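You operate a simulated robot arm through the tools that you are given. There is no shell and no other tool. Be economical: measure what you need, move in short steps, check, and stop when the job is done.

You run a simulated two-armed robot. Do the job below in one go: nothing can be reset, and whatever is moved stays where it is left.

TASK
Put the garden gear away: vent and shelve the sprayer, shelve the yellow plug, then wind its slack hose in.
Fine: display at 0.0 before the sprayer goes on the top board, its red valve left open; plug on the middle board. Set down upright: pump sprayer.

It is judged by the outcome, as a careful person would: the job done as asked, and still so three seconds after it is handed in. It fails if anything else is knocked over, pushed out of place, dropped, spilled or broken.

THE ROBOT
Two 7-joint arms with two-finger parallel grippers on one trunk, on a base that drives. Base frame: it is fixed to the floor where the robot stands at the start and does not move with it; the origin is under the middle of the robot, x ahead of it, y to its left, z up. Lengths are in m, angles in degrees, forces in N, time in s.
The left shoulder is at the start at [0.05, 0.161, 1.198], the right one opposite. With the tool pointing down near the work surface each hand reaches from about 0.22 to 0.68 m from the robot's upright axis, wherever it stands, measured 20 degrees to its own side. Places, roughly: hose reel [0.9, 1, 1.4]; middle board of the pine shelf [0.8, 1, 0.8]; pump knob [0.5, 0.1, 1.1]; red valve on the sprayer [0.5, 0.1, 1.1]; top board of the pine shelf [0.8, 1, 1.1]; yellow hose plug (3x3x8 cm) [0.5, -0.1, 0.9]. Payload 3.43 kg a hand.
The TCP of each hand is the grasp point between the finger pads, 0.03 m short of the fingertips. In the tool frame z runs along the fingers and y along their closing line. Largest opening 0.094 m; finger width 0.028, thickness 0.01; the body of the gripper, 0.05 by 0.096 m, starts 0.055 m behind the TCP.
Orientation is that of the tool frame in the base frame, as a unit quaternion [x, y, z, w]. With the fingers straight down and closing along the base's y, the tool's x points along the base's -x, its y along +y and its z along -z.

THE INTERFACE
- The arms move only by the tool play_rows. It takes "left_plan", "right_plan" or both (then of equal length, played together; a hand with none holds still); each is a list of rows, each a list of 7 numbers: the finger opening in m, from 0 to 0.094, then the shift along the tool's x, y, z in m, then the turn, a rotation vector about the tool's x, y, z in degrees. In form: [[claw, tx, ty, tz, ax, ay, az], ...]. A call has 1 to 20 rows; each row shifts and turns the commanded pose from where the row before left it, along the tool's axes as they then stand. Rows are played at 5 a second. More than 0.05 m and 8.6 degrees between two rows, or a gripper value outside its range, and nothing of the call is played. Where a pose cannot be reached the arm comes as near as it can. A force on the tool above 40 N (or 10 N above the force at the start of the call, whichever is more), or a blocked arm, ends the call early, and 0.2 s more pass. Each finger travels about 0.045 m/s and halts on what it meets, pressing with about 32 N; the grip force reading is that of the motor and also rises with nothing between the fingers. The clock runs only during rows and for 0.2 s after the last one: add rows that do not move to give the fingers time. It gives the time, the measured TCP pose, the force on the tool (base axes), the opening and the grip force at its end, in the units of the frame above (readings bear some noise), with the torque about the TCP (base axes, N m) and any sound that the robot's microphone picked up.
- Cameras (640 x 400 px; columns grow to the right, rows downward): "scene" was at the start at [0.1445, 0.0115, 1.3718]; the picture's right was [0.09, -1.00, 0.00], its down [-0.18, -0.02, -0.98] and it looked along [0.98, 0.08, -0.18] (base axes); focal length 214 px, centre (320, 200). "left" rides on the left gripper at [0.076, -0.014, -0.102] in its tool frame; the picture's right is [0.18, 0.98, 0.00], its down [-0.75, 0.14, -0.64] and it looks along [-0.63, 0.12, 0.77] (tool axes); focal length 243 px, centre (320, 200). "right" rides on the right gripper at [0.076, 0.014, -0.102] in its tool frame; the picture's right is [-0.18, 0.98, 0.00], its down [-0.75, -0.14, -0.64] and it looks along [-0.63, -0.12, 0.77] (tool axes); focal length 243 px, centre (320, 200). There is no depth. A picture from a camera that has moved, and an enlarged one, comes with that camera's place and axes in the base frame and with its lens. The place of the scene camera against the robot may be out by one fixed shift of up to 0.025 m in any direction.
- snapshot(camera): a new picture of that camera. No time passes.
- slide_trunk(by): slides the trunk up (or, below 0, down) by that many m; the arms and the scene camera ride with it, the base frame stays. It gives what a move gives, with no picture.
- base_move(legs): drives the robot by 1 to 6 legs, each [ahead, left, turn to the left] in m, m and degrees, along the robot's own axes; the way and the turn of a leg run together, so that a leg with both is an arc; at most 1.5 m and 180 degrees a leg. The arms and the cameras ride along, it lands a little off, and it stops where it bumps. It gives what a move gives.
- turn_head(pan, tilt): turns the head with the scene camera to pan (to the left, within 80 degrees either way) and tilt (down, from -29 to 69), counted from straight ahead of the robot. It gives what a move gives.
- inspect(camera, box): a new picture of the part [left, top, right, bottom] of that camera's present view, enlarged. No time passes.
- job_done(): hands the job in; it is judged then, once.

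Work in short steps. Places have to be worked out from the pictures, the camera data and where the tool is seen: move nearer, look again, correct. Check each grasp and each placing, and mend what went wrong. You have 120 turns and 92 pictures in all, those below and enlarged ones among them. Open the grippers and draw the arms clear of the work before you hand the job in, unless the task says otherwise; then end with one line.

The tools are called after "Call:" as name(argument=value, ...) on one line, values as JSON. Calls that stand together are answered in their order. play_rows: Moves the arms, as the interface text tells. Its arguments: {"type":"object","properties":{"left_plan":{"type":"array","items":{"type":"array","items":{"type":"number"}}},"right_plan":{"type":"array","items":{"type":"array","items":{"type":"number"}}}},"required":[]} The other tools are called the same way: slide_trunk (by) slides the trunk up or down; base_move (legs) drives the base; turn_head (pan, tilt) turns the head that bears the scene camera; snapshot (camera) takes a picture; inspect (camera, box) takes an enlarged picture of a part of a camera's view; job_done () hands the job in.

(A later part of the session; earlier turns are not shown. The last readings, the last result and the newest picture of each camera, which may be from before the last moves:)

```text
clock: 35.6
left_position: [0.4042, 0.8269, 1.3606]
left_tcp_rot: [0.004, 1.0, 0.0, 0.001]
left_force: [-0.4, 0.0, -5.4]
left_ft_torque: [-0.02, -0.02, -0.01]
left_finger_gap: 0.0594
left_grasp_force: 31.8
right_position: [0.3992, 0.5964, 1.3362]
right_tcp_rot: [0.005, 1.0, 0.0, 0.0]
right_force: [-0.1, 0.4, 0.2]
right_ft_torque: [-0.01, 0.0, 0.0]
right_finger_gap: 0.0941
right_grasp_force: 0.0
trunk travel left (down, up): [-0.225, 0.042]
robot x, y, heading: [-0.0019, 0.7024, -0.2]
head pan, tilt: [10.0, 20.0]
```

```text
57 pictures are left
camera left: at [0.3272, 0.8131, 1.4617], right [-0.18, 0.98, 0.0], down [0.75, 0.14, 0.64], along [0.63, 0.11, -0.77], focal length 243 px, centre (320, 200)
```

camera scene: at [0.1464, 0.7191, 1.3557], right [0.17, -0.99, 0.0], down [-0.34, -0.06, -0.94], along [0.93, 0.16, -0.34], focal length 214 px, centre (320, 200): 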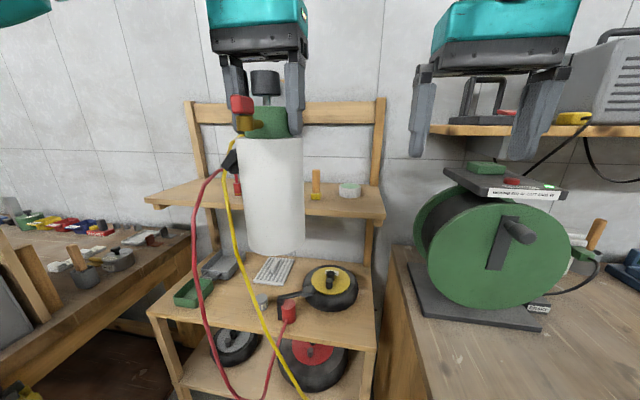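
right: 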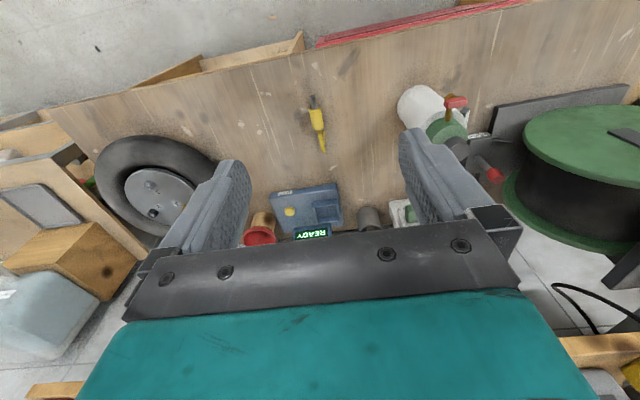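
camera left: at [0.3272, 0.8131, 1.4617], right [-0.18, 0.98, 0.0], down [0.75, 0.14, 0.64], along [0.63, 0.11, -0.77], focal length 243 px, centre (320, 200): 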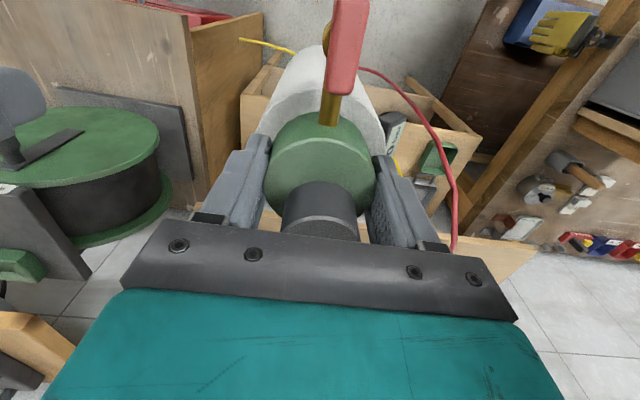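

The sprayer blocks the view of the top board. I shift the left hand further left (and keep it back) to see the board.

Call:
play_rows(left_plan=[[0.05, 0.01, 0.04, 0, 0, 0, 0], [0.05, 0.01, 0.04, 0, 0, 0, 0], [0.05, 0.01, 0.04, 0, 0, 0, 0], [0.05, 0.01, 0.04, 0, 0, 0, 0], [0.05, 0.01, 0.04, 0, 0, 0, 0], [0.05, 0, 0.04, 0, 0, 0, 0]])

Call:
snapshot(camera="scene")

```text
clock: 37.0
left_position: [0.3611, 1.0671, 1.3559]
left_tcp_rot: [0.004, 1.0, -0.001, -0.001]
left_force: [0.1, 0.3, -5.1]
left_ft_torque: [-0.02, -0.03, 0.0]
left_finger_gap: 0.0594
left_grasp_force: 32.2
left hand out of reach, approached as far as the arm can: row 6
right_position: [0.3999, 0.5973, 1.335]
right_tcp_rot: [0.005, 1.0, 0.0, 0.0]
right_force: [0.3, 0.8, -0.1]
right_ft_torque: [-0.03, 0.03, 0.01]
right_finger_gap: 0.0939
right_grasp_force: 0.0
trunk travel left (down, up): [-0.225, 0.042]
robot x, y, heading: [0.0038, 0.6993, -0.6]
head pan, tilt: [10.0, 20.0]
```

```text
56 pictures are left
camera scene: at [0.1471, 0.7199, 1.3555], right [0.17, -0.99, 0.0], down [-0.34, -0.06, -0.94], along [0.93, 0.16, -0.34], focal length 214 px, centre (320, 200)
```

scene: 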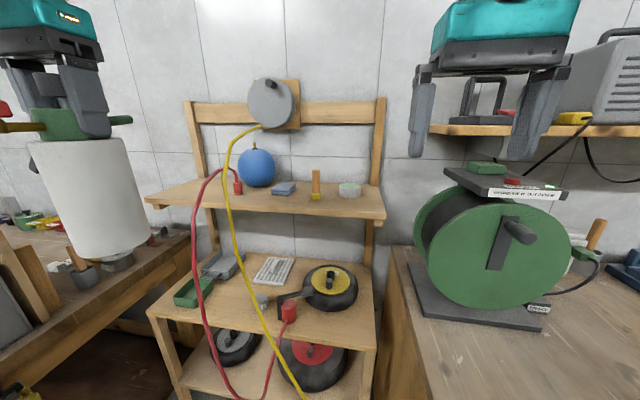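

Call:
inspect(camera="scene", box=[130, 60, 400, 230])

Call:
inspect(camera="scene", box=[130, 210, 400, 400])

```text
2.35 times, centred on (265, 145) of scene
camera zoom: at [0.1471, 0.7199, 1.3555], right [0.17, -0.99, 0.0], down [-0.34, -0.06, -0.94], along [0.93, 0.16, -0.34], focal length 505 px, centre (449, 329)
```

zoom: 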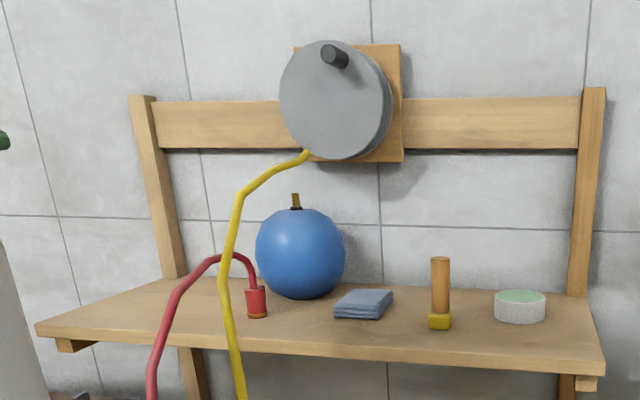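

```text
2.11 times, centred on (265, 305) of scene
camera zoom: at [0.1471, 0.7199, 1.3555], right [0.17, -0.99, 0.0], down [-0.34, -0.06, -0.94], along [0.93, 0.16, -0.34], focal length 452 px, centre (436, -21)
```

zoom: 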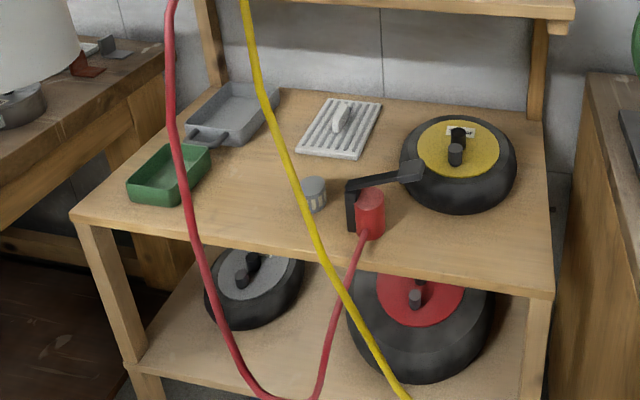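

Top board ≈ z 1.11, front edge x≈0.70; the left part (y≈1.25–1.38) is free, while the right part is crowded. I raise the sprayer, tuck the right hand back, then drive toward that spot with hoses kept to the right.

Call:
play_rows(left_plan=[[0.05, 0, -0.01, -0.015, 0, 0, 0], [0.05, 0, -0.01, -0.015, 0, 0, 0], [0.05, 0, -0.01, -0.015, 0, 0, 0], [0.05, 0, -0.01, -0.015, 0, 0, 0], [0.05, 0, 0, 0, 0, 0, 0]], right_plan=[[0.05, 0.028, -0.04, 0, 0, 0, 0], [0.05, 0.028, -0.04, 0, 0, 0, 0], [0.05, 0.028, -0.04, 0, 0, 0, 0], [0.05, 0.028, -0.04, 0, 0, 0, 0], [0.05, 0.02, -0.04, 0, 0, 0, 0]])

Call:
base_move(legs=[[0, 0.33, 0]])

Call:
snapshot(camera="scene")

```text
clock: 38.2
left_position: [0.3754, 1.0178, 1.4041]
left_tcp_rot: [0.003, 1.0, 0.0, 0.001]
left_force: [0.6, -0.3, -4.9]
left_ft_torque: [0.02, 0.03, 0.01]
left_finger_gap: 0.0594
left_grasp_force: 32.0
left hand out of reach, approached as far as the arm can: row 1, 2, 3, 4
right_position: [0.28, 0.4092, 1.3208]
right_tcp_rot: [0.004, 1.0, 0.0, 0.0]
right_force: [0.4, 0.6, -0.3]
right_ft_torque: [-0.03, 0.02, 0.02]
right_finger_gap: 0.0501
right_grasp_force: 0.0
right hand out of reach, approached as far as the arm can: row 5
trunk travel left (down, up): [-0.225, 0.042]
robot x, y, heading: [0.0018, 0.699, -0.3]
head pan, tilt: [10.0, 20.0]
```

```text
clock: 40.3
left_position: [0.375, 1.3446, 1.4031]
left_tcp_rot: [0.004, 1.0, 0.0, 0.002]
left_force: [0.0, 0.0, -5.6]
left_ft_torque: [-0.01, -0.01, -0.01]
left_finger_gap: 0.0597
left_grasp_force: 31.3
right_position: [0.2815, 0.7362, 1.3214]
right_tcp_rot: [0.004, 1.0, 0.0, 0.0]
right_force: [1.2, 0.0, -0.7]
right_ft_torque: [0.02, 0.0, -0.01]
right_finger_gap: 0.0501
right_grasp_force: 0.0
trunk travel left (down, up): [-0.225, 0.042]
robot x, y, heading: [0.0088, 1.0273, -0.3]
head pan, tilt: [10.0, 20.0]
```

```text
53 pictures are left
camera scene: at [0.1485, 1.0455, 1.3557], right [0.17, -0.99, 0.0], down [-0.34, -0.06, -0.94], along [0.93, 0.16, -0.34], focal length 214 px, centre (320, 200)
```

scene: 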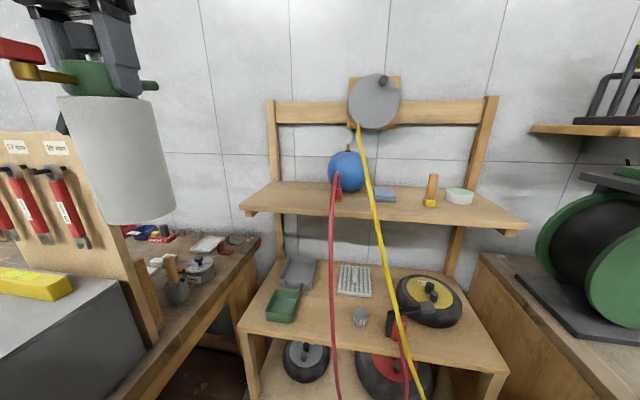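

Free spot on the top board: target (0.80, 1.27). Both hoses hang at y≈1.1 and to the right, out of the way. Drive forward 0.2 m.

Call:
base_move(legs=[[0.2, 0, 0]])

Call:
turn_head(pan=25, tilt=25)

Call:
snapshot(camera="scene")

Call:
snapshot(camera="left")

```text
clock: 41.9
left_position: [0.573, 1.3431, 1.4038]
left_tcp_rot: [0.001, 1.0, 0.0, 0.002]
left_force: [0.7, -0.2, -6.0]
left_ft_torque: [0.04, -0.01, -0.01]
left_finger_gap: 0.0594
left_grasp_force: 31.5
right_position: [0.4799, 0.7354, 1.321]
right_tcp_rot: [0.002, 1.0, 0.001, 0.0]
right_force: [-0.2, 0.8, 0.5]
right_ft_torque: [0.0, 0.02, 0.03]
right_finger_gap: 0.0498
right_grasp_force: 0.1
trunk travel left (down, up): [-0.225, 0.042]
robot x, y, heading: [0.1998, 1.0254, -0.4]
head pan, tilt: [10.0, 20.0]
```

```text
clock: 42.7
left_position: [0.5708, 1.3431, 1.4034]
left_tcp_rot: [0.002, 1.0, 0.0, 0.002]
left_force: [0.0, 0.7, -5.0]
left_ft_torque: [-0.02, 0.0, 0.01]
left_finger_gap: 0.0593
left_grasp_force: 31.5
right_position: [0.4788, 0.7355, 1.3213]
right_tcp_rot: [0.003, 1.0, 0.001, 0.0]
right_force: [-0.1, 0.1, 0.3]
right_ft_torque: [-0.02, 0.0, 0.0]
right_finger_gap: 0.05
right_grasp_force: 0.1
trunk travel left (down, up): [-0.225, 0.042]
robot x, y, heading: [0.2019, 1.0276, -0.5]
head pan, tilt: [25.0, 25.0]
```

```text
52 pictures are left
camera scene: at [0.3369, 1.0669, 1.3476], right [0.42, -0.91, 0.0], down [-0.38, -0.18, -0.91], along [0.82, 0.38, -0.42], focal length 214 px, centre (320, 200)
```

scene: 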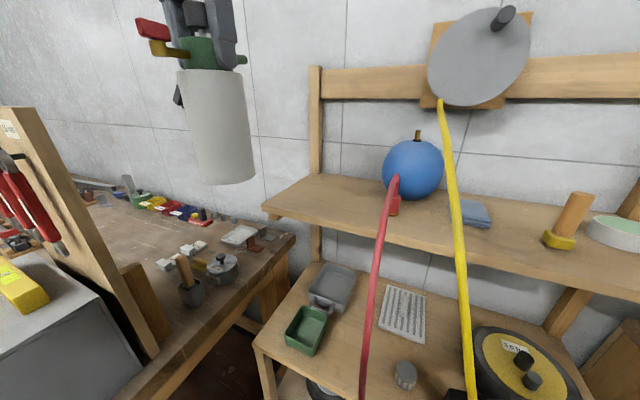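

```text
51 pictures are left
camera left: at [0.4945, 1.3301, 1.5054], right [-0.18, 0.98, 0.0], down [0.75, 0.14, 0.64], along [0.63, 0.12, -0.76], focal length 243 px, centre (320, 200)
```

left: 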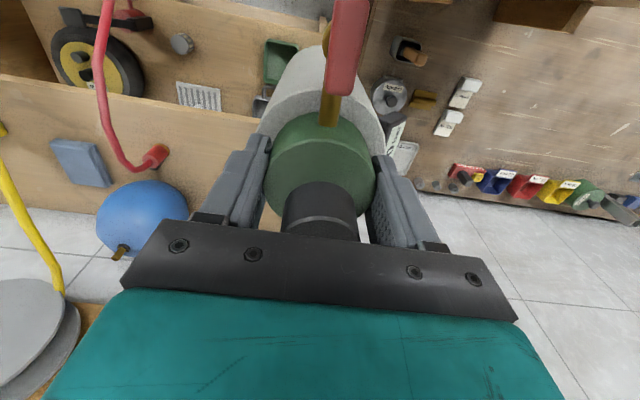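

The front edge is at x≈0.665 by the wrist camera. Move over (0.78, 1.265), then look.

Call:
play_rows(left_plan=[[0.05, -0.035, -0.013, 0, 0, 0, 0], [0.05, -0.035, -0.013, 0, 0, 0, 0], [0.05, -0.035, -0.013, 0, 0, 0, 0], [0.05, -0.035, -0.013, 0, 0, 0, 0], [0.05, -0.035, -0.013, 0, 0, 0, 0], [0.05, -0.034, -0.013, 0, 0, 0, 0], [0.05, 0, 0, 0.03, 0, 0, 0], [0.05, 0, 0, 0.03, 0, 0, 0], [0.05, 0, 0, 0, 0, 0, 0]])

Call:
snapshot(camera="scene")

```text
clock: 44.8
left_position: [0.7333, 1.2537, 1.3009]
left_tcp_rot: [-0.001, 1.0, -0.001, 0.01]
left_force: [-2.2, 1.3, 12.1]
left_ft_torque: [0.31, 1.04, -0.06]
left_finger_gap: 0.0597
left_grasp_force: 31.5
left hand out of reach, approached as far as the arm can: row 3, 4, 5, 6
right_position: [0.4786, 0.7351, 1.3224]
right_tcp_rot: [0.002, 1.0, 0.0, 0.002]
right_force: [0.9, 0.2, 0.3]
right_ft_torque: [-0.03, -0.01, 0.01]
right_finger_gap: 0.0502
right_grasp_force: 0.0
trunk travel left (down, up): [-0.225, 0.042]
robot x, y, heading: [0.197, 1.0317, -0.3]
head pan, tilt: [25.0, 25.0]
stopped in row 9 (left hand): the force on the tool passed its limit (the readings are from after the stop); the commanded pose is now the measured one
```

```text
50 pictures are left
camera scene: at [0.3358, 1.0665, 1.3476], right [0.42, -0.91, 0.0], down [-0.38, -0.18, -0.91], along [0.82, 0.38, -0.42], focal length 214 px, centre (320, 200)
```

scene: 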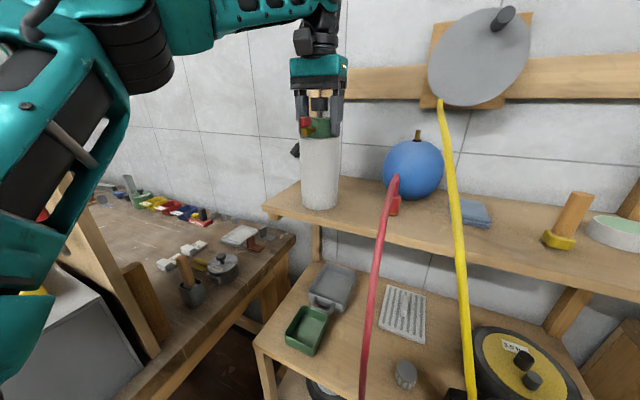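

The sprayer has touched the board at (0.733, 1.254). Zoom to verify footing before releasing.

Call:
inspect(camera="scene", box=[240, 60, 440, 250])

Call:
play_rows(left_plan=[[0.05, 0, 0, -0.002, 0, 0, 0], [0.05, 0, 0, 0, 0, 0, 0]])

```text
2.11 times, centred on (340, 155) of scene
camera zoom: at [0.3358, 1.0665, 1.3476], right [0.42, -0.91, 0.0], down [-0.38, -0.18, -0.91], along [0.82, 0.38, -0.42], focal length 452 px, centre (278, 295)
```

zoom: 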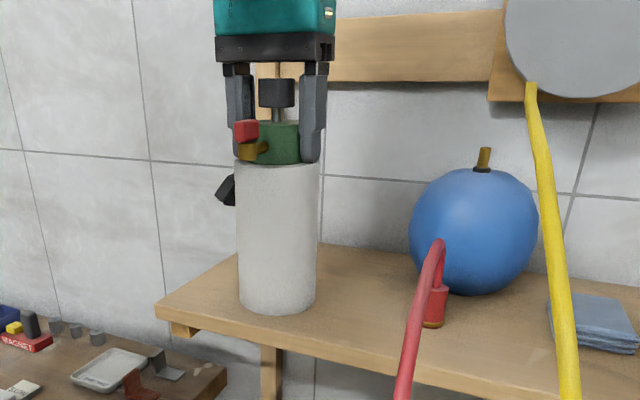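

```text
clock: 45.4
left_position: [0.734, 1.255, 1.3007]
left_tcp_rot: [0.0, 1.0, 0.0, 0.009]
left_force: [-2.4, 0.5, 3.6]
left_ft_torque: [0.18, 1.0, -0.05]
left_finger_gap: 0.0597
left_grasp_force: 31.7
right_position: [0.4781, 0.7355, 1.3216]
right_tcp_rot: [0.002, 1.0, 0.001, 0.001]
right_force: [-0.1, 0.0, 0.2]
right_ft_torque: [0.02, -0.02, 0.01]
right_finger_gap: 0.0499
right_grasp_force: 0.0
trunk travel left (down, up): [-0.225, 0.042]
robot x, y, heading: [0.2018, 1.0222, -0.0]
head pan, tilt: [25.0, 25.0]
```

Standing on the board. Open slowly and rise straight up.

Call:
play_rows(left_plan=[[0.062, 0, 0, 0, 0, 0, 0], [0.068, 0, 0, 0, 0, 0, 0], [0.08, 0, 0, 0, 0, 0, 0], [0.09, 0, 0, 0, 0, 0, 0], [0.09, 0, 0, -0.02, 0, 0, 0], [0.09, 0, 0, -0.03, 0, 0, 0], [0.09, 0, 0, -0.03, 0, 0, 0], [0.09, 0.01, 0, -0.03, 0, 0, 0], [0.09, 0.03, 0, -0.01, 0, 0, 0], [0.09, 0.04, 0, 0, 0, 0, 0], [0.09, 0.04, 0, 0, 0, 0, 0]])

Call:
snapshot(camera="left")

Call:
inspect(camera="scene", box=[240, 60, 440, 250])

```text
clock: 47.8
left_position: [0.6002, 1.2568, 1.3894]
left_tcp_rot: [-0.001, 1.0, 0.0, 0.011]
left_force: [-0.2, -0.4, -0.9]
left_ft_torque: [0.0, -0.02, 0.0]
left_finger_gap: 0.0898
left_grasp_force: 0.1
left hand out of reach, approached as far as the arm can: row 7, 8
right_position: [0.4788, 0.7345, 1.3228]
right_tcp_rot: [0.003, 1.0, -0.001, 0.0]
right_force: [0.5, 0.0, 0.4]
right_ft_torque: [0.0, 0.0, -0.01]
right_finger_gap: 0.0502
right_grasp_force: 0.1
trunk travel left (down, up): [-0.225, 0.042]
robot x, y, heading: [0.1964, 1.0264, -0.3]
head pan, tilt: [25.0, 25.0]
```

```text
48 pictures are left
camera left: at [0.5216, 1.2427, 1.4891], right [-0.18, 0.98, 0.0], down [0.74, 0.14, 0.66], along [0.65, 0.12, -0.75], focal length 243 px, centre (320, 200)
```

left: 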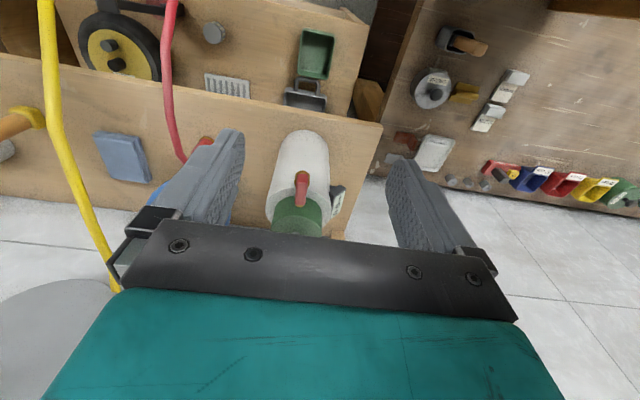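

```text
2.11 times, centred on (340, 155) of scene
camera zoom: at [0.3357, 1.067, 1.3478], right [0.42, -0.91, 0.0], down [-0.38, -0.18, -0.91], along [0.82, 0.38, -0.42], focal length 452 px, centre (278, 295)
```

zoom: 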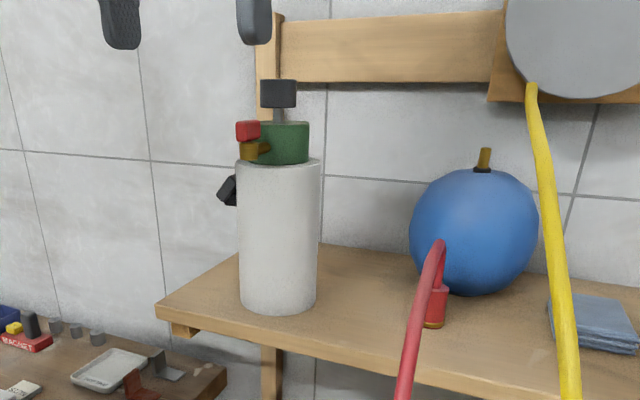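

Sprayer is upright on the top board with the valve still in line. Back off and drive to the plug, positioning so the left hand can take it.

Call:
base_move(legs=[[-0.2, 0, 0], [0, -1.22, 0]])

Call:
turn_head(pan=10, tilt=40)

Call:
snapshot(camera="scene")

Call:
snapshot(camera="left")

```text
clock: 55.1
left_position: [0.3951, 0.0467, 1.3888]
left_tcp_rot: [0.001, 1.0, 0.0, 0.01]
left_force: [0.4, -0.9, 0.5]
left_ft_torque: [0.02, -0.01, 0.01]
left_finger_gap: 0.09
left_grasp_force: 0.1
right_position: [0.2714, -0.4742, 1.3223]
right_tcp_rot: [0.004, 1.0, 0.001, 0.001]
right_force: [0.5, -0.4, 0.4]
right_ft_torque: [-0.02, 0.01, -0.02]
right_finger_gap: 0.05
right_grasp_force: 0.1
trunk travel left (down, up): [-0.225, 0.042]
robot x, y, heading: [-0.0054, -0.1828, -0.5]
head pan, tilt: [25.0, 25.0]
```

```text
clock: 55.9
left_position: [0.3943, 0.0482, 1.3878]
left_tcp_rot: [0.001, 1.0, -0.001, 0.01]
left_force: [0.0, -0.7, 0.2]
left_ft_torque: [0.01, 0.0, -0.02]
left_finger_gap: 0.0901
left_grasp_force: 0.0
right_position: [0.2718, -0.4735, 1.3217]
right_tcp_rot: [0.003, 1.0, 0.001, 0.001]
right_force: [-0.2, -0.4, 0.4]
right_ft_torque: [0.02, 0.04, 0.0]
right_finger_gap: 0.0501
right_grasp_force: 0.1
trunk travel left (down, up): [-0.225, 0.042]
robot x, y, heading: [-0.0056, -0.1831, -0.5]
head pan, tilt: [10.0, 40.0]
```

```text
46 pictures are left
camera scene: at [0.1298, -0.1658, 1.3244], right [0.17, -0.99, 0.0], down [-0.63, -0.11, -0.77], along [0.76, 0.13, -0.64], focal length 214 px, centre (320, 200)
```

scene: 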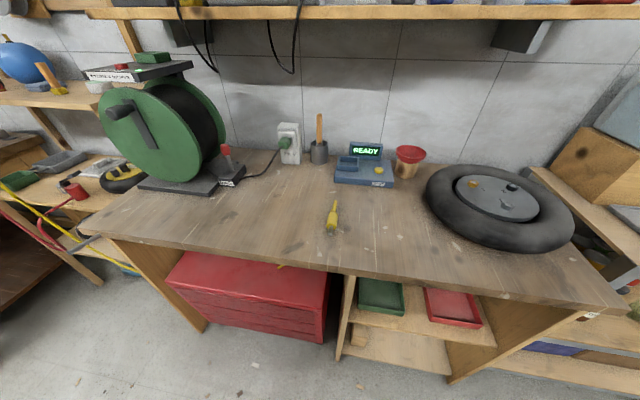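

```text
45 pictures are left
camera left: at [0.3166, 0.0339, 1.4887], right [-0.18, 0.98, 0.0], down [0.74, 0.14, 0.66], along [0.65, 0.12, -0.75], focal length 243 px, centre (320, 200)
```

left: 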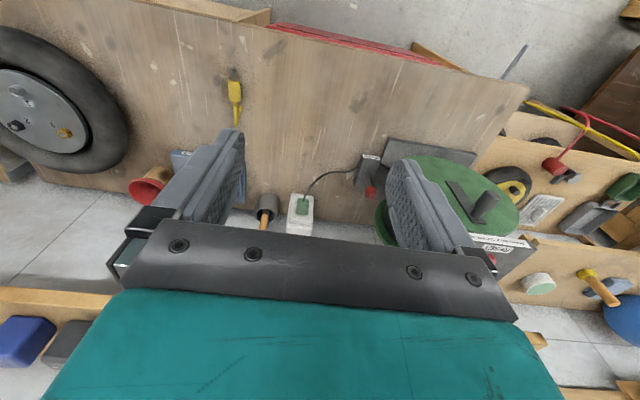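

Plug body centre ≈ (0.53, −0.127), lying along x with its hose at the far end. Move the left hand above it.

Call:
play_rows(left_plan=[[0.08, -0.0151, -0.0192, 0.0375, 0, 0, 0], [0.08, -0.0151, -0.0192, 0.0375, 0, 0, 0], [0.07, -0.0151, -0.0192, 0.0375, 0, 0, 0], [0.07, -0.0151, -0.0192, 0.0375, 0, 0, 0], [0.07, -0.0151, -0.0192, 0.0375, 0, 0, 0], [0.07, -0.0151, -0.0192, 0.0375, 0, 0, 0], [0.07, -0.0151, -0.0192, 0.0375, 0, 0, 0], [0.07, -0.0151, -0.0192, 0.0375, 0, 0, 0], [0.07, -0.0151, -0.0192, 0.0375, 0, 0, 0], [0.07, 0, 0, 0, 0, 0, 0]])

Call:
snapshot(camera="left")

Call:
inspect(camera="scene", box=[260, 130, 400, 260])

```text
clock: 58.1
left_position: [0.5376, -0.1272, 1.0537]
left_tcp_rot: [0.001, 1.0, 0.0, 0.01]
left_force: [0.4, -0.6, 0.2]
left_ft_torque: [0.01, -0.03, -0.02]
left_finger_gap: 0.07
left_grasp_force: 0.0
right_position: [0.2717, -0.474, 1.3218]
right_tcp_rot: [0.004, 1.0, 0.001, 0.001]
right_force: [0.1, -0.6, -0.8]
right_ft_torque: [0.01, -0.01, 0.02]
right_finger_gap: 0.0499
right_grasp_force: 0.0
trunk travel left (down, up): [-0.225, 0.042]
robot x, y, heading: [-0.0063, -0.1797, -0.2]
head pan, tilt: [10.0, 40.0]
```

```text
44 pictures are left
camera left: at [0.4598, -0.1421, 1.1543], right [-0.18, 0.98, 0.0], down [0.74, 0.14, 0.66], along [0.65, 0.12, -0.75], focal length 243 px, centre (320, 200)
```

left: 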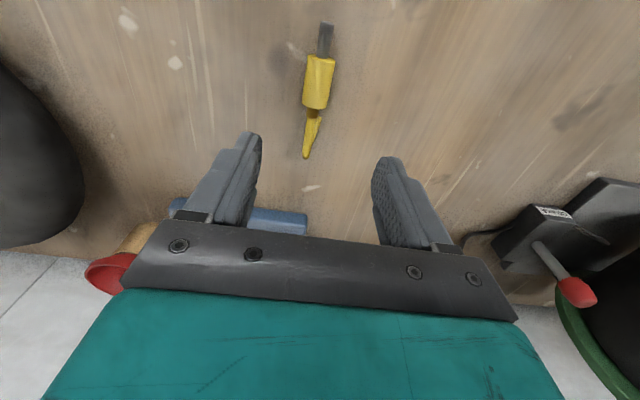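

```text
3.08 times, centred on (330, 195) of scene
camera zoom: at [0.1296, -0.1656, 1.3244], right [0.17, -0.99, 0.0], down [-0.63, -0.11, -0.77], along [0.76, 0.13, -0.64], focal length 660 px, centre (289, 215)
```

zoom: 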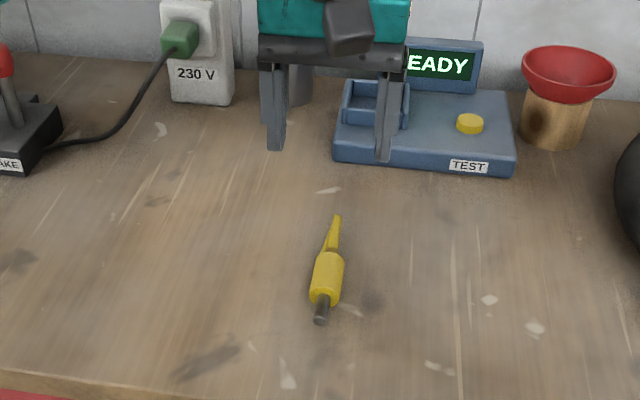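

Body centre (0.531, −0.1315), yaw ≈5°. Descend and grip.

Call:
play_rows(left_plan=[[0.07, 0.0066, -0.0043, 0, 0, 0, -5], [0.07, 0, 0, 0.035, 0, 0, 0], [0.07, 0, 0, 0.035, 0, 0, 0], [0.06, 0, 0, 0.035, 0, 0, 0], [0.06, 0, 0, 0.031, 0, 0, 0], [0.06, 0, 0, 0, 0, 0, 0], [0.045, 0, 0, 0, 0, 0, 0], [0.03, 0, 0, 0, 0, 0, 0], [0.02, 0, 0, 0, 0, 0, 0], [0.015, 0, 0, 0, 0, 0, 0], [0.015, 0, 0, 0, 0, 0, 0]])

Call:
inspect(camera="scene", box=[260, 130, 400, 260])

```text
clock: 60.5
left_position: [0.5328, -0.1324, 0.9173]
left_tcp_rot: [-0.044, 0.999, -0.001, 0.01]
left_force: [-0.6, -0.6, -0.6]
left_ft_torque: [0.0, -0.05, -0.04]
left_finger_gap: 0.0224
left_grasp_force: 32.1
right_position: [0.2709, -0.473, 1.3217]
right_tcp_rot: [0.003, 1.0, 0.001, 0.001]
right_force: [0.1, -1.5, 0.0]
right_ft_torque: [0.0, 0.01, 0.03]
right_finger_gap: 0.0501
right_grasp_force: 0.1
trunk travel left (down, up): [-0.225, 0.042]
robot x, y, heading: [-0.01, -0.1838, -0.5]
head pan, tilt: [10.0, 40.0]
```

```text
3.08 times, centred on (330, 195) of scene
camera zoom: at [0.1299, -0.1659, 1.3243], right [0.17, -0.99, 0.0], down [-0.63, -0.11, -0.77], along [0.76, 0.13, -0.64], focal length 660 px, centre (289, 215)
```

zoom: 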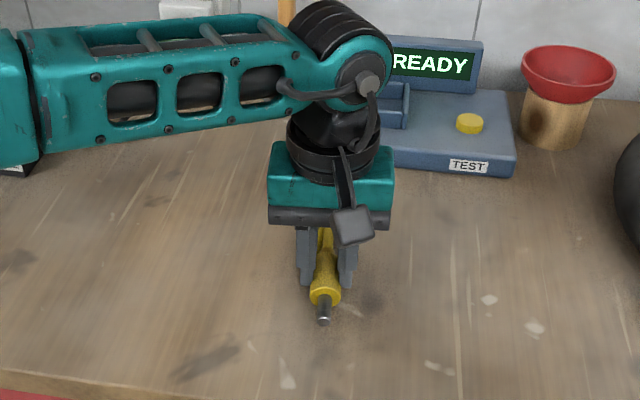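

Gripped (22 mm). Lift and pull back a little to check.

Call:
play_rows(left_plan=[[0.015, 0, 0, -0.02, 0, 0, 0], [0.015, 0, 0, -0.04, 0, 0, 0], [0.015, 0.02, 0.01, -0.04, 0, 0, 0], [0.015, 0.02, 0.02, -0.04, 0, 0, 0], [0.015, 0.03, 0.02, -0.03, 0, 0, 0], [0.015, 0.03, 0.02, -0.03, 0, 0, 0], [0.015, 0.03, 0.02, -0.02, 0, 0, 0], [0.015, 0, 0, 0, 0, 0, 0]])

Call:
snapshot(camera="scene")

Call:
snapshot(camera="left")

```text
clock: 62.3
left_position: [0.3901, -0.0548, 1.1344]
left_tcp_rot: [-0.043, 0.999, -0.001, 0.01]
left_force: [-0.2, -0.2, -1.6]
left_ft_torque: [0.03, -0.03, -0.02]
left_finger_gap: 0.0225
left_grasp_force: 31.9
right_position: [0.2716, -0.4734, 1.3218]
right_tcp_rot: [0.004, 1.0, 0.001, 0.001]
right_force: [-0.6, 0.0, 0.4]
right_ft_torque: [0.0, 0.0, 0.01]
right_finger_gap: 0.0497
right_grasp_force: 0.0
trunk travel left (down, up): [-0.225, 0.042]
robot x, y, heading: [-0.0034, -0.182, -0.3]
head pan, tilt: [10.0, 40.0]
```

```text
41 pictures are left
camera scene: at [0.1301, -0.1662, 1.3243], right [0.17, -0.99, 0.0], down [-0.63, -0.11, -0.77], along [0.75, 0.13, -0.64], focal length 214 px, centre (320, 200)
```

scene: 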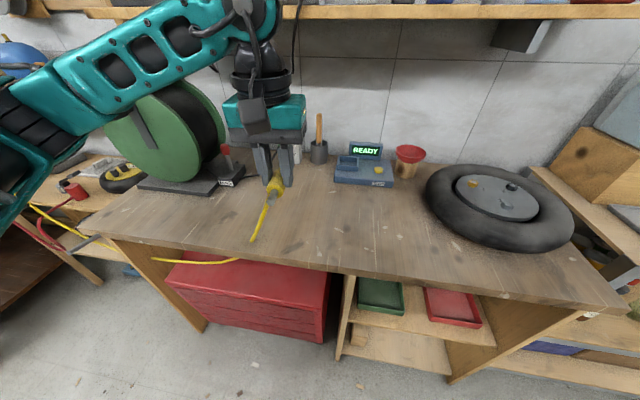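

```text
40 pictures are left
camera left: at [0.3142, -0.0746, 1.2349], right [-0.27, 0.96, -0.01], down [0.73, 0.21, 0.66], along [0.63, 0.17, -0.76], focal length 243 px, centre (320, 200)
```

left: 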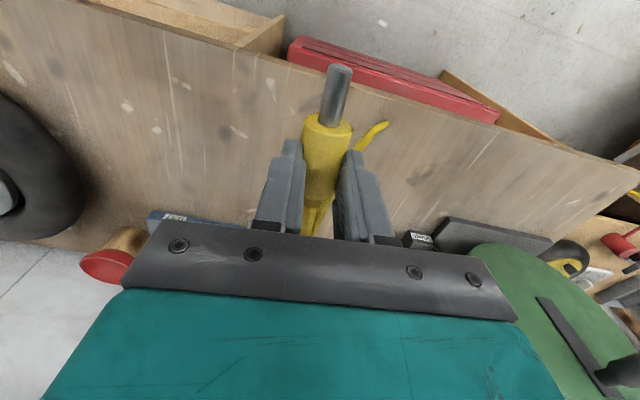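

Plug is held firmly. Drive left about 1.03 m to the shelf.

Call:
base_move(legs=[[0, 1.03, 0]])

Call:
turn_head(pan=10, tilt=35)

Call:
snapshot(camera="scene")

Call:
snapshot(camera="left")

```text
clock: 67.6
left_position: [0.3933, 0.9828, 1.1347]
left_tcp_rot: [-0.044, 0.999, -0.001, 0.009]
left_force: [-1.6, -0.1, -1.1]
left_ft_torque: [0.01, 0.01, -0.02]
left_finger_gap: 0.0225
left_grasp_force: 32.0
right_position: [0.276, 0.564, 1.3226]
right_tcp_rot: [0.002, 1.0, 0.001, 0.001]
right_force: [0.0, -0.2, -0.5]
right_ft_torque: [0.0, -0.03, 0.01]
right_finger_gap: 0.05
right_grasp_force: 0.1
trunk travel left (down, up): [-0.225, 0.042]
robot x, y, heading: [-0.0022, 0.8556, -0.1]
head pan, tilt: [10.0, 40.0]
```

```text
clock: 68.3
left_position: [0.3946, 0.9841, 1.134]
left_tcp_rot: [-0.045, 0.999, 0.0, 0.01]
left_force: [0.5, -0.9, -0.8]
left_ft_torque: [0.01, 0.01, 0.01]
left_finger_gap: 0.0226
left_grasp_force: 31.8
right_position: [0.2767, 0.5632, 1.3213]
right_tcp_rot: [0.001, 1.0, 0.001, 0.001]
right_force: [0.1, -0.1, 0.5]
right_ft_torque: [0.01, -0.03, 0.0]
right_finger_gap: 0.05
right_grasp_force: 0.0
trunk travel left (down, up): [-0.225, 0.042]
robot x, y, heading: [-0.0039, 0.851, 0.1]
head pan, tilt: [10.0, 35.0]
```

```text
39 pictures are left
camera scene: at [0.1369, 0.8708, 1.3318], right [0.17, -0.99, 0.0], down [-0.57, -0.1, -0.82], along [0.81, 0.14, -0.57], focal length 214 px, centre (320, 200)
```

scene: 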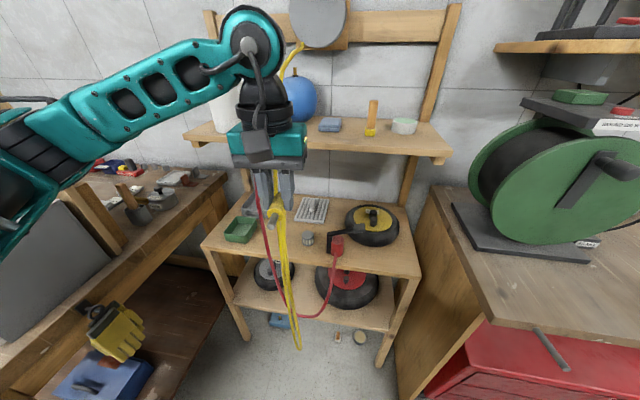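

```text
38 pictures are left
camera left: at [0.3181, 0.9623, 1.2347], right [-0.27, 0.96, -0.01], down [0.73, 0.21, 0.66], along [0.63, 0.17, -0.75], focal length 243 px, centre (320, 200)
```

left: 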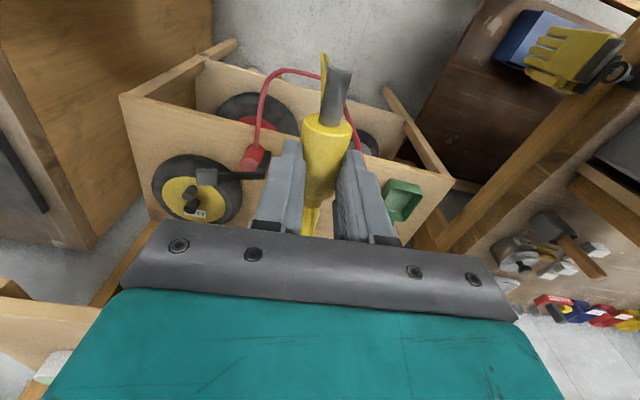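

Middle board ≈ z 0.78, front edge x≈0.55; there is a free gap between cap (y≈1.0) and green tray (y≥1.19). I'll lay the plug along y at (0.585, 1.09): drive forward 8 cm and turn the hand 85°.

Call:
base_move(legs=[[0.08, 0, 0]])

Call:
play_rows(left_plan=[[0.015, 0, 0, 0, 0, 0, -8.5], [0.015, 0, 0, 0, 0, 0, -8.5], [0.015, 0, 0, 0, 0, 0, -8.5], [0.015, 0, 0, 0, 0, 0, -8.5], [0.015, 0, 0, 0, 0, 0, -8.5], [0.015, 0, 0, 0, 0, 0, -8.5], [0.015, 0, 0, 0, 0, 0, -8.5], [0.015, 0, 0, 0, 0, 0, -8.5], [0.015, 0, 0, 0, 0, 0, -8.5], [0.015, 0, 0, 0, 0, 0, -8.5], [0.015, -0.0212, -0.022, 0.025, 0, 0, 0], [0.015, -0.0212, -0.022, 0.025, 0, 0, 0], [0.015, -0.0212, -0.022, 0.025, 0, 0, 0], [0.015, -0.0212, -0.022, 0.025, 0, 0, 0], [0.015, -0.0212, -0.022, 0.025, 0, 0, 0], [0.015, 0, 0, 0, 0, 0, 0]])

Call:
snapshot(camera="scene")

Call:
snapshot(camera="left")

```text
clock: 69.3
left_position: [0.4746, 0.9819, 1.1335]
left_tcp_rot: [-0.043, 0.999, -0.001, 0.009]
left_force: [0.9, 0.2, -1.3]
left_ft_torque: [0.02, 0.01, 0.0]
left_finger_gap: 0.0224
left_grasp_force: 31.8
right_position: [0.3557, 0.5628, 1.322]
right_tcp_rot: [0.002, 1.0, 0.001, 0.001]
right_force: [-0.4, 0.4, -0.7]
right_ft_torque: [-0.01, 0.02, 0.02]
right_finger_gap: 0.0499
right_grasp_force: 0.1
trunk travel left (down, up): [-0.225, 0.042]
robot x, y, heading: [0.0782, 0.8528, -0.0]
head pan, tilt: [10.0, 35.0]
```

```text
clock: 72.7
left_position: [0.587, 1.0874, 1.0094]
left_tcp_rot: [0.707, -0.707, 0.006, -0.007]
left_force: [0.3, -0.3, 0.3]
left_ft_torque: [0.04, -0.04, -0.01]
left_finger_gap: 0.0224
left_grasp_force: 32.4
right_position: [0.3545, 0.5622, 1.322]
right_tcp_rot: [0.004, 1.0, 0.001, 0.002]
right_force: [-0.2, 1.1, 0.0]
right_ft_torque: [0.02, 0.0, 0.03]
right_finger_gap: 0.0499
right_grasp_force: 0.1
trunk travel left (down, up): [-0.225, 0.042]
robot x, y, heading: [0.0752, 0.8527, -0.1]
head pan, tilt: [10.0, 35.0]
```

```text
37 pictures are left
camera scene: at [0.2162, 0.8703, 1.3319], right [0.17, -0.99, 0.0], down [-0.57, -0.1, -0.82], along [0.81, 0.14, -0.57], focal length 214 px, centre (320, 200)
```

scene: 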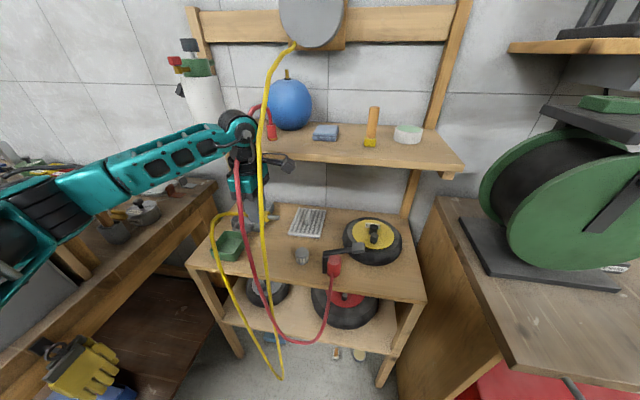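

```text
36 pictures are left
camera left: at [0.5976, 1.0119, 1.1111], right [-0.98, -0.18, -0.02], down [-0.15, 0.75, 0.64], along [-0.1, 0.63, -0.77], focal length 243 px, centre (320, 200)
```

left: 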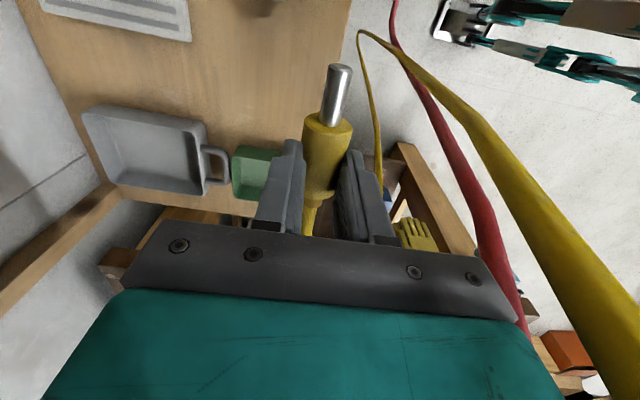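

The front edge is at x≈0.57, so I shift the plug to x≈0.607 and descend to just above the board.

Call:
play_rows(left_plan=[[0.015, 0, -0.02, 0, 0, 0, 0], [0.015, 0, 0, 0.035, 0, 0, 0], [0.015, 0, 0, 0.035, 0, 0, 0], [0.015, 0, 0, 0.035, 0, 0, 0], [0.015, 0, 0, 0.035, 0, 0, 0], [0.015, 0, 0, 0.012, 0, 0, 0], [0.015, 0, 0, 0, 0, 0, 0]])

Call:
inspect(camera="scene", box=[170, 90, 400, 290])

Call:
snapshot(camera="left")

```text
clock: 74.3
left_position: [0.6103, 1.0882, 0.86]
left_tcp_rot: [-0.707, 0.708, -0.006, 0.007]
left_force: [-0.5, -0.5, -0.5]
left_ft_torque: [0.0, 0.02, 0.02]
left_finger_gap: 0.0222
left_grasp_force: 31.9
right_position: [0.3553, 0.5621, 1.3216]
right_tcp_rot: [0.002, 1.0, 0.001, 0.001]
right_force: [-0.5, -0.3, -0.7]
right_ft_torque: [-0.02, 0.0, -0.01]
right_finger_gap: 0.05
right_grasp_force: 0.0
trunk travel left (down, up): [-0.225, 0.042]
robot x, y, heading: [0.0758, 0.8511, -0.5]
head pan, tilt: [10.0, 35.0]
```

```text
2.00 times, centred on (285, 190) of scene
camera zoom: at [0.2163, 0.8704, 1.3319], right [0.17, -0.99, 0.0], down [-0.57, -0.1, -0.82], along [0.81, 0.14, -0.57], focal length 429 px, centre (390, 220)
```

zoom: 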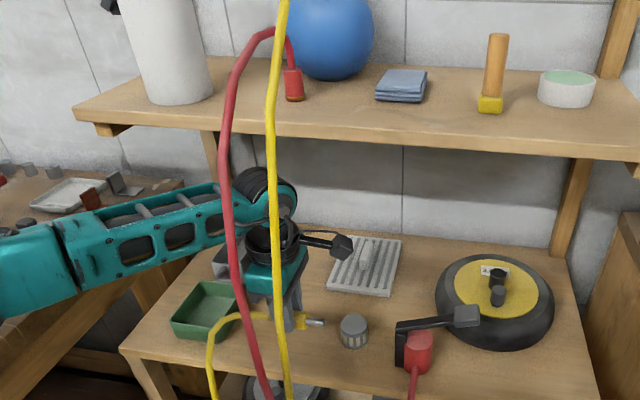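

```text
34 pictures are left
camera left: at [0.6221, 1.0123, 0.9622], right [-0.98, -0.18, -0.02], down [-0.15, 0.75, 0.64], along [-0.1, 0.63, -0.77], focal length 243 px, centre (320, 200)
```

left: 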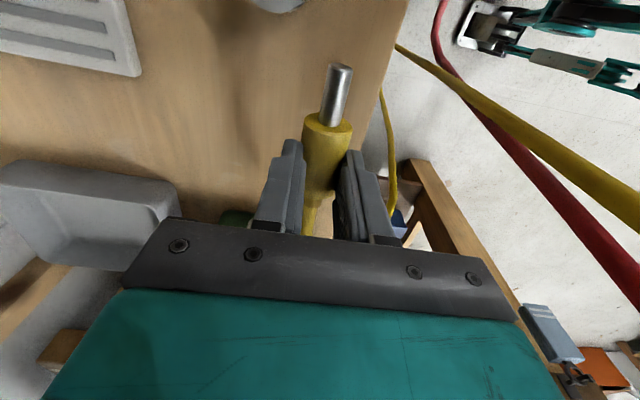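

Clear around. Shift 1 cm left and descend in small steps until contact.

Call:
play_rows(left_plan=[[0.015, -0.01, 0, 0.006, 0, 0, 0], [0.015, 0, 0, 0.008, 0, 0, 0], [0.015, 0, 0, 0.006, 0, 0, 0], [0.015, 0, 0, 0, 0, 0, 0]])

```text
clock: 75.3
left_position: [0.6109, 1.0979, 0.8402]
left_tcp_rot: [-0.707, 0.707, -0.007, 0.006]
left_force: [-0.5, -0.2, -0.9]
left_ft_torque: [-0.03, 0.01, -0.01]
left_finger_gap: 0.0223
left_grasp_force: 31.2
right_position: [0.3554, 0.5629, 1.3217]
right_tcp_rot: [0.003, 1.0, 0.001, 0.002]
right_force: [0.5, -0.2, 0.0]
right_ft_torque: [-0.01, -0.05, 0.0]
right_finger_gap: 0.05
right_grasp_force: 0.1
trunk travel left (down, up): [-0.225, 0.042]
robot x, y, heading: [0.0778, 0.8531, -0.3]
head pan, tilt: [10.0, 35.0]
```

No contact yet; continue down in 4 mm steps.

Call:
play_rows(left_plan=[[0.015, 0, 0, 0.004, 0, 0, 0], [0.015, 0, 0, 0.004, 0, 0, 0], [0.015, 0, 0, 0.004, 0, 0, 0], [0.015, 0, 0, 0.004, 0, 0, 0], [0.015, 0, 0, 0, 0, 0, 0]])

Call:
inspect(camera="scene", box=[220, 200, 360, 290])

```text
clock: 76.5
left_position: [0.6113, 1.0986, 0.825]
left_tcp_rot: [-0.707, 0.707, -0.008, 0.006]
left_force: [0.2, 0.1, -2.4]
left_ft_torque: [0.03, 0.0, -0.02]
left_finger_gap: 0.0225
left_grasp_force: 31.6
right_position: [0.3553, 0.5628, 1.3212]
right_tcp_rot: [0.001, 1.0, 0.0, 0.001]
right_force: [0.0, 0.5, 0.7]
right_ft_torque: [-0.04, -0.04, 0.01]
right_finger_gap: 0.0497
right_grasp_force: 0.1
trunk travel left (down, up): [-0.225, 0.042]
robot x, y, heading: [0.0765, 0.8513, -0.4]
head pan, tilt: [10.0, 35.0]
```

```text
4.44 times, centred on (290, 245) of scene
camera zoom: at [0.2163, 0.8705, 1.3319], right [0.17, -0.99, 0.0], down [-0.57, -0.1, -0.82], along [0.81, 0.14, -0.57], focal length 953 px, centre (453, 0)
```

zoom: 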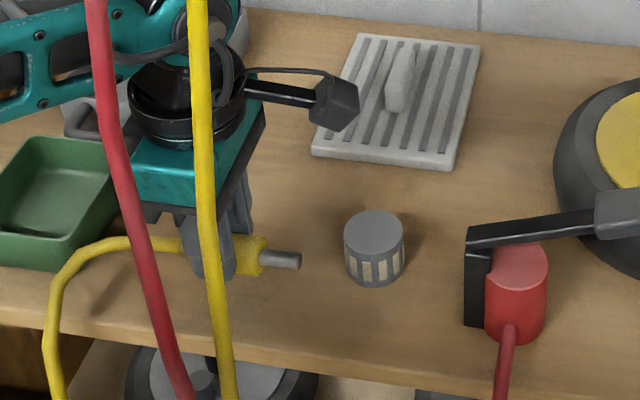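

Call:
play_rows(left_plan=[[0.015, 0, 0, 0.004, 0, 0, 0], [0.015, 0, 0, 0.004, 0, 0, 0], [0.015, 0, 0, 0.004, 0, 0, 0], [0.015, 0, 0, 0.004, 0, 0, 0], [0.015, 0, 0, 0, 0, 0, 0]])

```text
clock: 77.7
left_position: [0.6104, 1.0989, 0.8067]
left_tcp_rot: [-0.706, 0.708, -0.007, 0.007]
left_force: [-0.1, -0.1, -1.0]
left_ft_torque: [0.0, 0.01, -0.02]
left_finger_gap: 0.0224
left_grasp_force: 32.1
right_position: [0.3556, 0.5622, 1.3227]
right_tcp_rot: [0.002, 1.0, 0.001, 0.0]
right_force: [-0.3, 0.0, 0.2]
right_ft_torque: [0.0, -0.01, -0.01]
right_finger_gap: 0.05
right_grasp_force: 0.1
trunk travel left (down, up): [-0.225, 0.042]
robot x, y, heading: [0.0806, 0.853, 0.0]
head pan, tilt: [10.0, 35.0]
```

Call:
play_rows(left_plan=[[0.015, 0, 0, 0.004, 0, 0, 0], [0.015, 0, 0, 0.004, 0, 0, 0], [0.015, 0, 0, 0.004, 0, 0, 0], [0.015, 0, 0, 0, 0, 0, 0]])

Call:
inspect(camera="scene", box=[220, 200, 360, 290])

```text
clock: 78.7
left_position: [0.6122, 1.098, 0.7984]
left_tcp_rot: [-0.707, 0.707, -0.009, 0.01]
left_force: [-1.1, 1.6, 15.8]
left_ft_torque: [0.37, 0.04, 0.03]
left_finger_gap: 0.0225
left_grasp_force: 31.5
right_position: [0.3538, 0.5621, 1.3226]
right_tcp_rot: [0.003, 1.0, 0.001, 0.002]
right_force: [-0.2, 0.5, 0.7]
right_ft_torque: [0.04, 0.03, 0.0]
right_finger_gap: 0.0497
right_grasp_force: 0.0
trunk travel left (down, up): [-0.225, 0.042]
robot x, y, heading: [0.0783, 0.8501, -0.3]
head pan, tilt: [10.0, 35.0]
```

```text
4.44 times, centred on (290, 245) of scene
camera zoom: at [0.2147, 0.8699, 1.3323], right [0.17, -0.99, 0.0], down [-0.56, -0.1, -0.82], along [0.81, 0.14, -0.57], focal length 953 px, centre (453, 0)
```

zoom: 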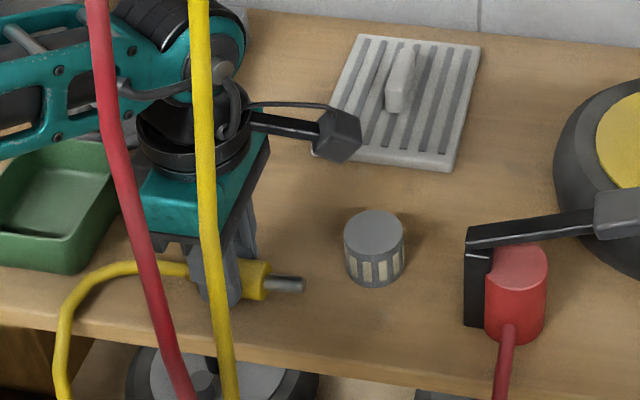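

Contact at board z≈0.76. Ease up 3 mm, open, and withdraw up and back.

Call:
play_rows(left_plan=[[0.015, 0, 0, -0.003, 0, 0, 0], [0.026, 0, 0, 0, 0, 0, 0], [0.035, 0, 0, 0, 0, 0, 0], [0.045, 0, 0, 0, 0, 0, 0], [0.045, 0, 0, -0.03, 0, 0, 0], [0.045, 0, 0, -0.04, 0, 0, 0], [0.045, 0, 0.01, -0.04, 0, 0, 0], [0.045, 0, 0.02, -0.03, 0, 0, 0], [0.045, 0, 0.03, -0.03, 0, 0, 0], [0.045, 0, 0.03, -0.03, 0, 0, 0], [0.045, 0, 0.03, -0.03, 0, 0, 0], [0.045, 0, 0.03, -0.03, 0, 0, 0]])

Call:
snapshot(camera="scene")

Call:
inspect(camera="scene", box=[200, 190, 360, 290])

```text
clock: 81.3
left_position: [0.4535, 1.0984, 1.0543]
left_tcp_rot: [0.708, -0.707, 0.006, -0.006]
left_force: [0.4, -0.9, -0.3]
left_ft_torque: [-0.01, -0.01, -0.02]
left_finger_gap: 0.0449
left_grasp_force: 0.0
right_position: [0.355, 0.564, 1.3236]
right_tcp_rot: [0.003, 1.0, 0.0, 0.001]
right_force: [-0.6, 0.4, 0.4]
right_ft_torque: [-0.01, 0.0, -0.01]
right_finger_gap: 0.0503
right_grasp_force: 0.0
trunk travel left (down, up): [-0.225, 0.042]
robot x, y, heading: [0.0794, 0.8509, -0.3]
head pan, tilt: [10.0, 35.0]
```

```text
31 pictures are left
camera scene: at [0.2158, 0.8704, 1.3319], right [0.17, -0.99, 0.0], down [-0.56, -0.1, -0.82], along [0.81, 0.14, -0.57], focal length 214 px, centre (320, 200)
```

scene: 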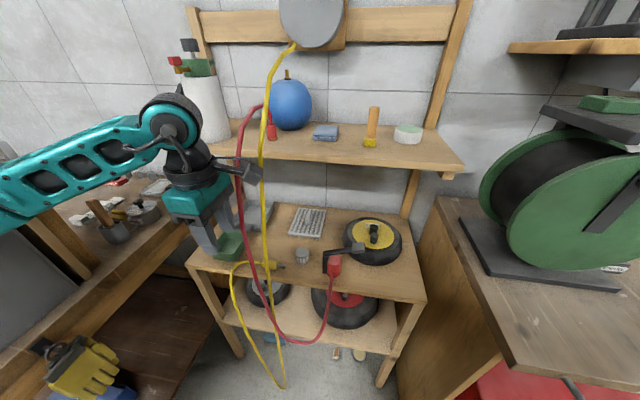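

```text
4.00 times, centred on (280, 240) of scene
camera zoom: at [0.2158, 0.8704, 1.3319], right [0.17, -0.99, 0.0], down [-0.56, -0.1, -0.82], along [0.81, 0.14, -0.57], focal length 858 px, centre (480, 40)
```

zoom: 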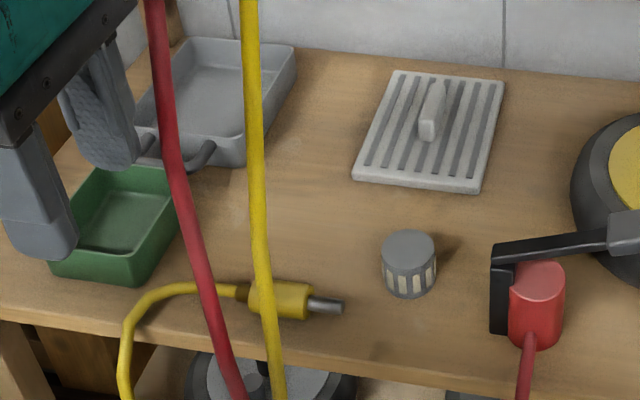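

Plug lies on the middle board. Now look at the reel closely; first rise the left hand back to a neutral pose.

Call:
play_rows(left_plan=[[0.045, 0, 0.02, -0.04, 0, 0, 8.2], [0.045, 0, 0.02, -0.04, 0, 0, 8.2], [0.045, 0, 0, -0.04, 0, 0, 8.2], [0.045, 0, 0, -0.04, 0, 0, 8.2], [0.045, 0, 0, -0.04, 0, 0, 8.2], [0.045, 0, 0, -0.02, 0, 0, 8.2], [0.045, 0, 0, 0, 0, 0, 8.2], [0.045, 0, 0, 0, 0, 0, 8.2], [0.045, 0, 0, 0, 0, 0, 8.2], [0.045, 0, 0, 0, 0, 0, 8.2], [0.045, 0, 0, 0, 0, 0, 8.0]])

Call:
turn_head(pan=15, tilt=0)

Call:
snapshot(camera="scene")

```text
clock: 83.7
left_position: [0.4124, 1.1017, 1.2752]
left_tcp_rot: [0.002, 1.0, -0.001, 0.009]
left_force: [0.3, 0.3, 1.7]
left_ft_torque: [0.03, -0.01, 0.01]
left_finger_gap: 0.0446
left_grasp_force: 0.1
right_position: [0.3558, 0.5631, 1.3217]
right_tcp_rot: [0.003, 1.0, 0.002, 0.0]
right_force: [-0.2, 0.3, 0.7]
right_ft_torque: [-0.03, -0.02, -0.03]
right_finger_gap: 0.0498
right_grasp_force: 0.2
trunk travel left (down, up): [-0.225, 0.042]
robot x, y, heading: [0.0777, 0.8565, -0.3]
head pan, tilt: [10.0, 35.0]
```

```text
clock: 84.8
left_position: [0.411, 1.1013, 1.2754]
left_tcp_rot: [-0.001, 1.0, -0.001, 0.009]
left_force: [-0.5, 0.1, -0.6]
left_ft_torque: [0.0, -0.01, 0.0]
left_finger_gap: 0.0448
left_grasp_force: 0.0
right_position: [0.3558, 0.5638, 1.3214]
right_tcp_rot: [0.003, 1.0, 0.001, 0.002]
right_force: [-0.5, 0.3, -0.5]
right_ft_torque: [0.03, -0.01, -0.01]
right_finger_gap: 0.0501
right_grasp_force: 0.1
trunk travel left (down, up): [-0.225, 0.042]
robot x, y, heading: [0.076, 0.8522, -0.1]
head pan, tilt: [15.0, 0.0]
```

```text
29 pictures are left
camera scene: at [0.2166, 0.8784, 1.3879], right [0.26, -0.97, 0.0], down [0.0, 0.0, -1.0], along [0.97, 0.26, 0.0], focal length 214 px, centre (320, 200)
```

scene: 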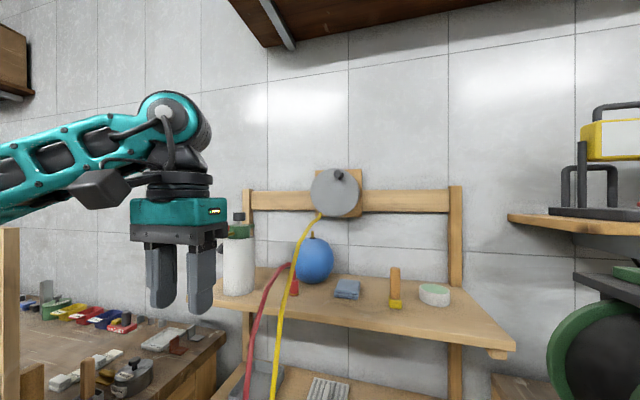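

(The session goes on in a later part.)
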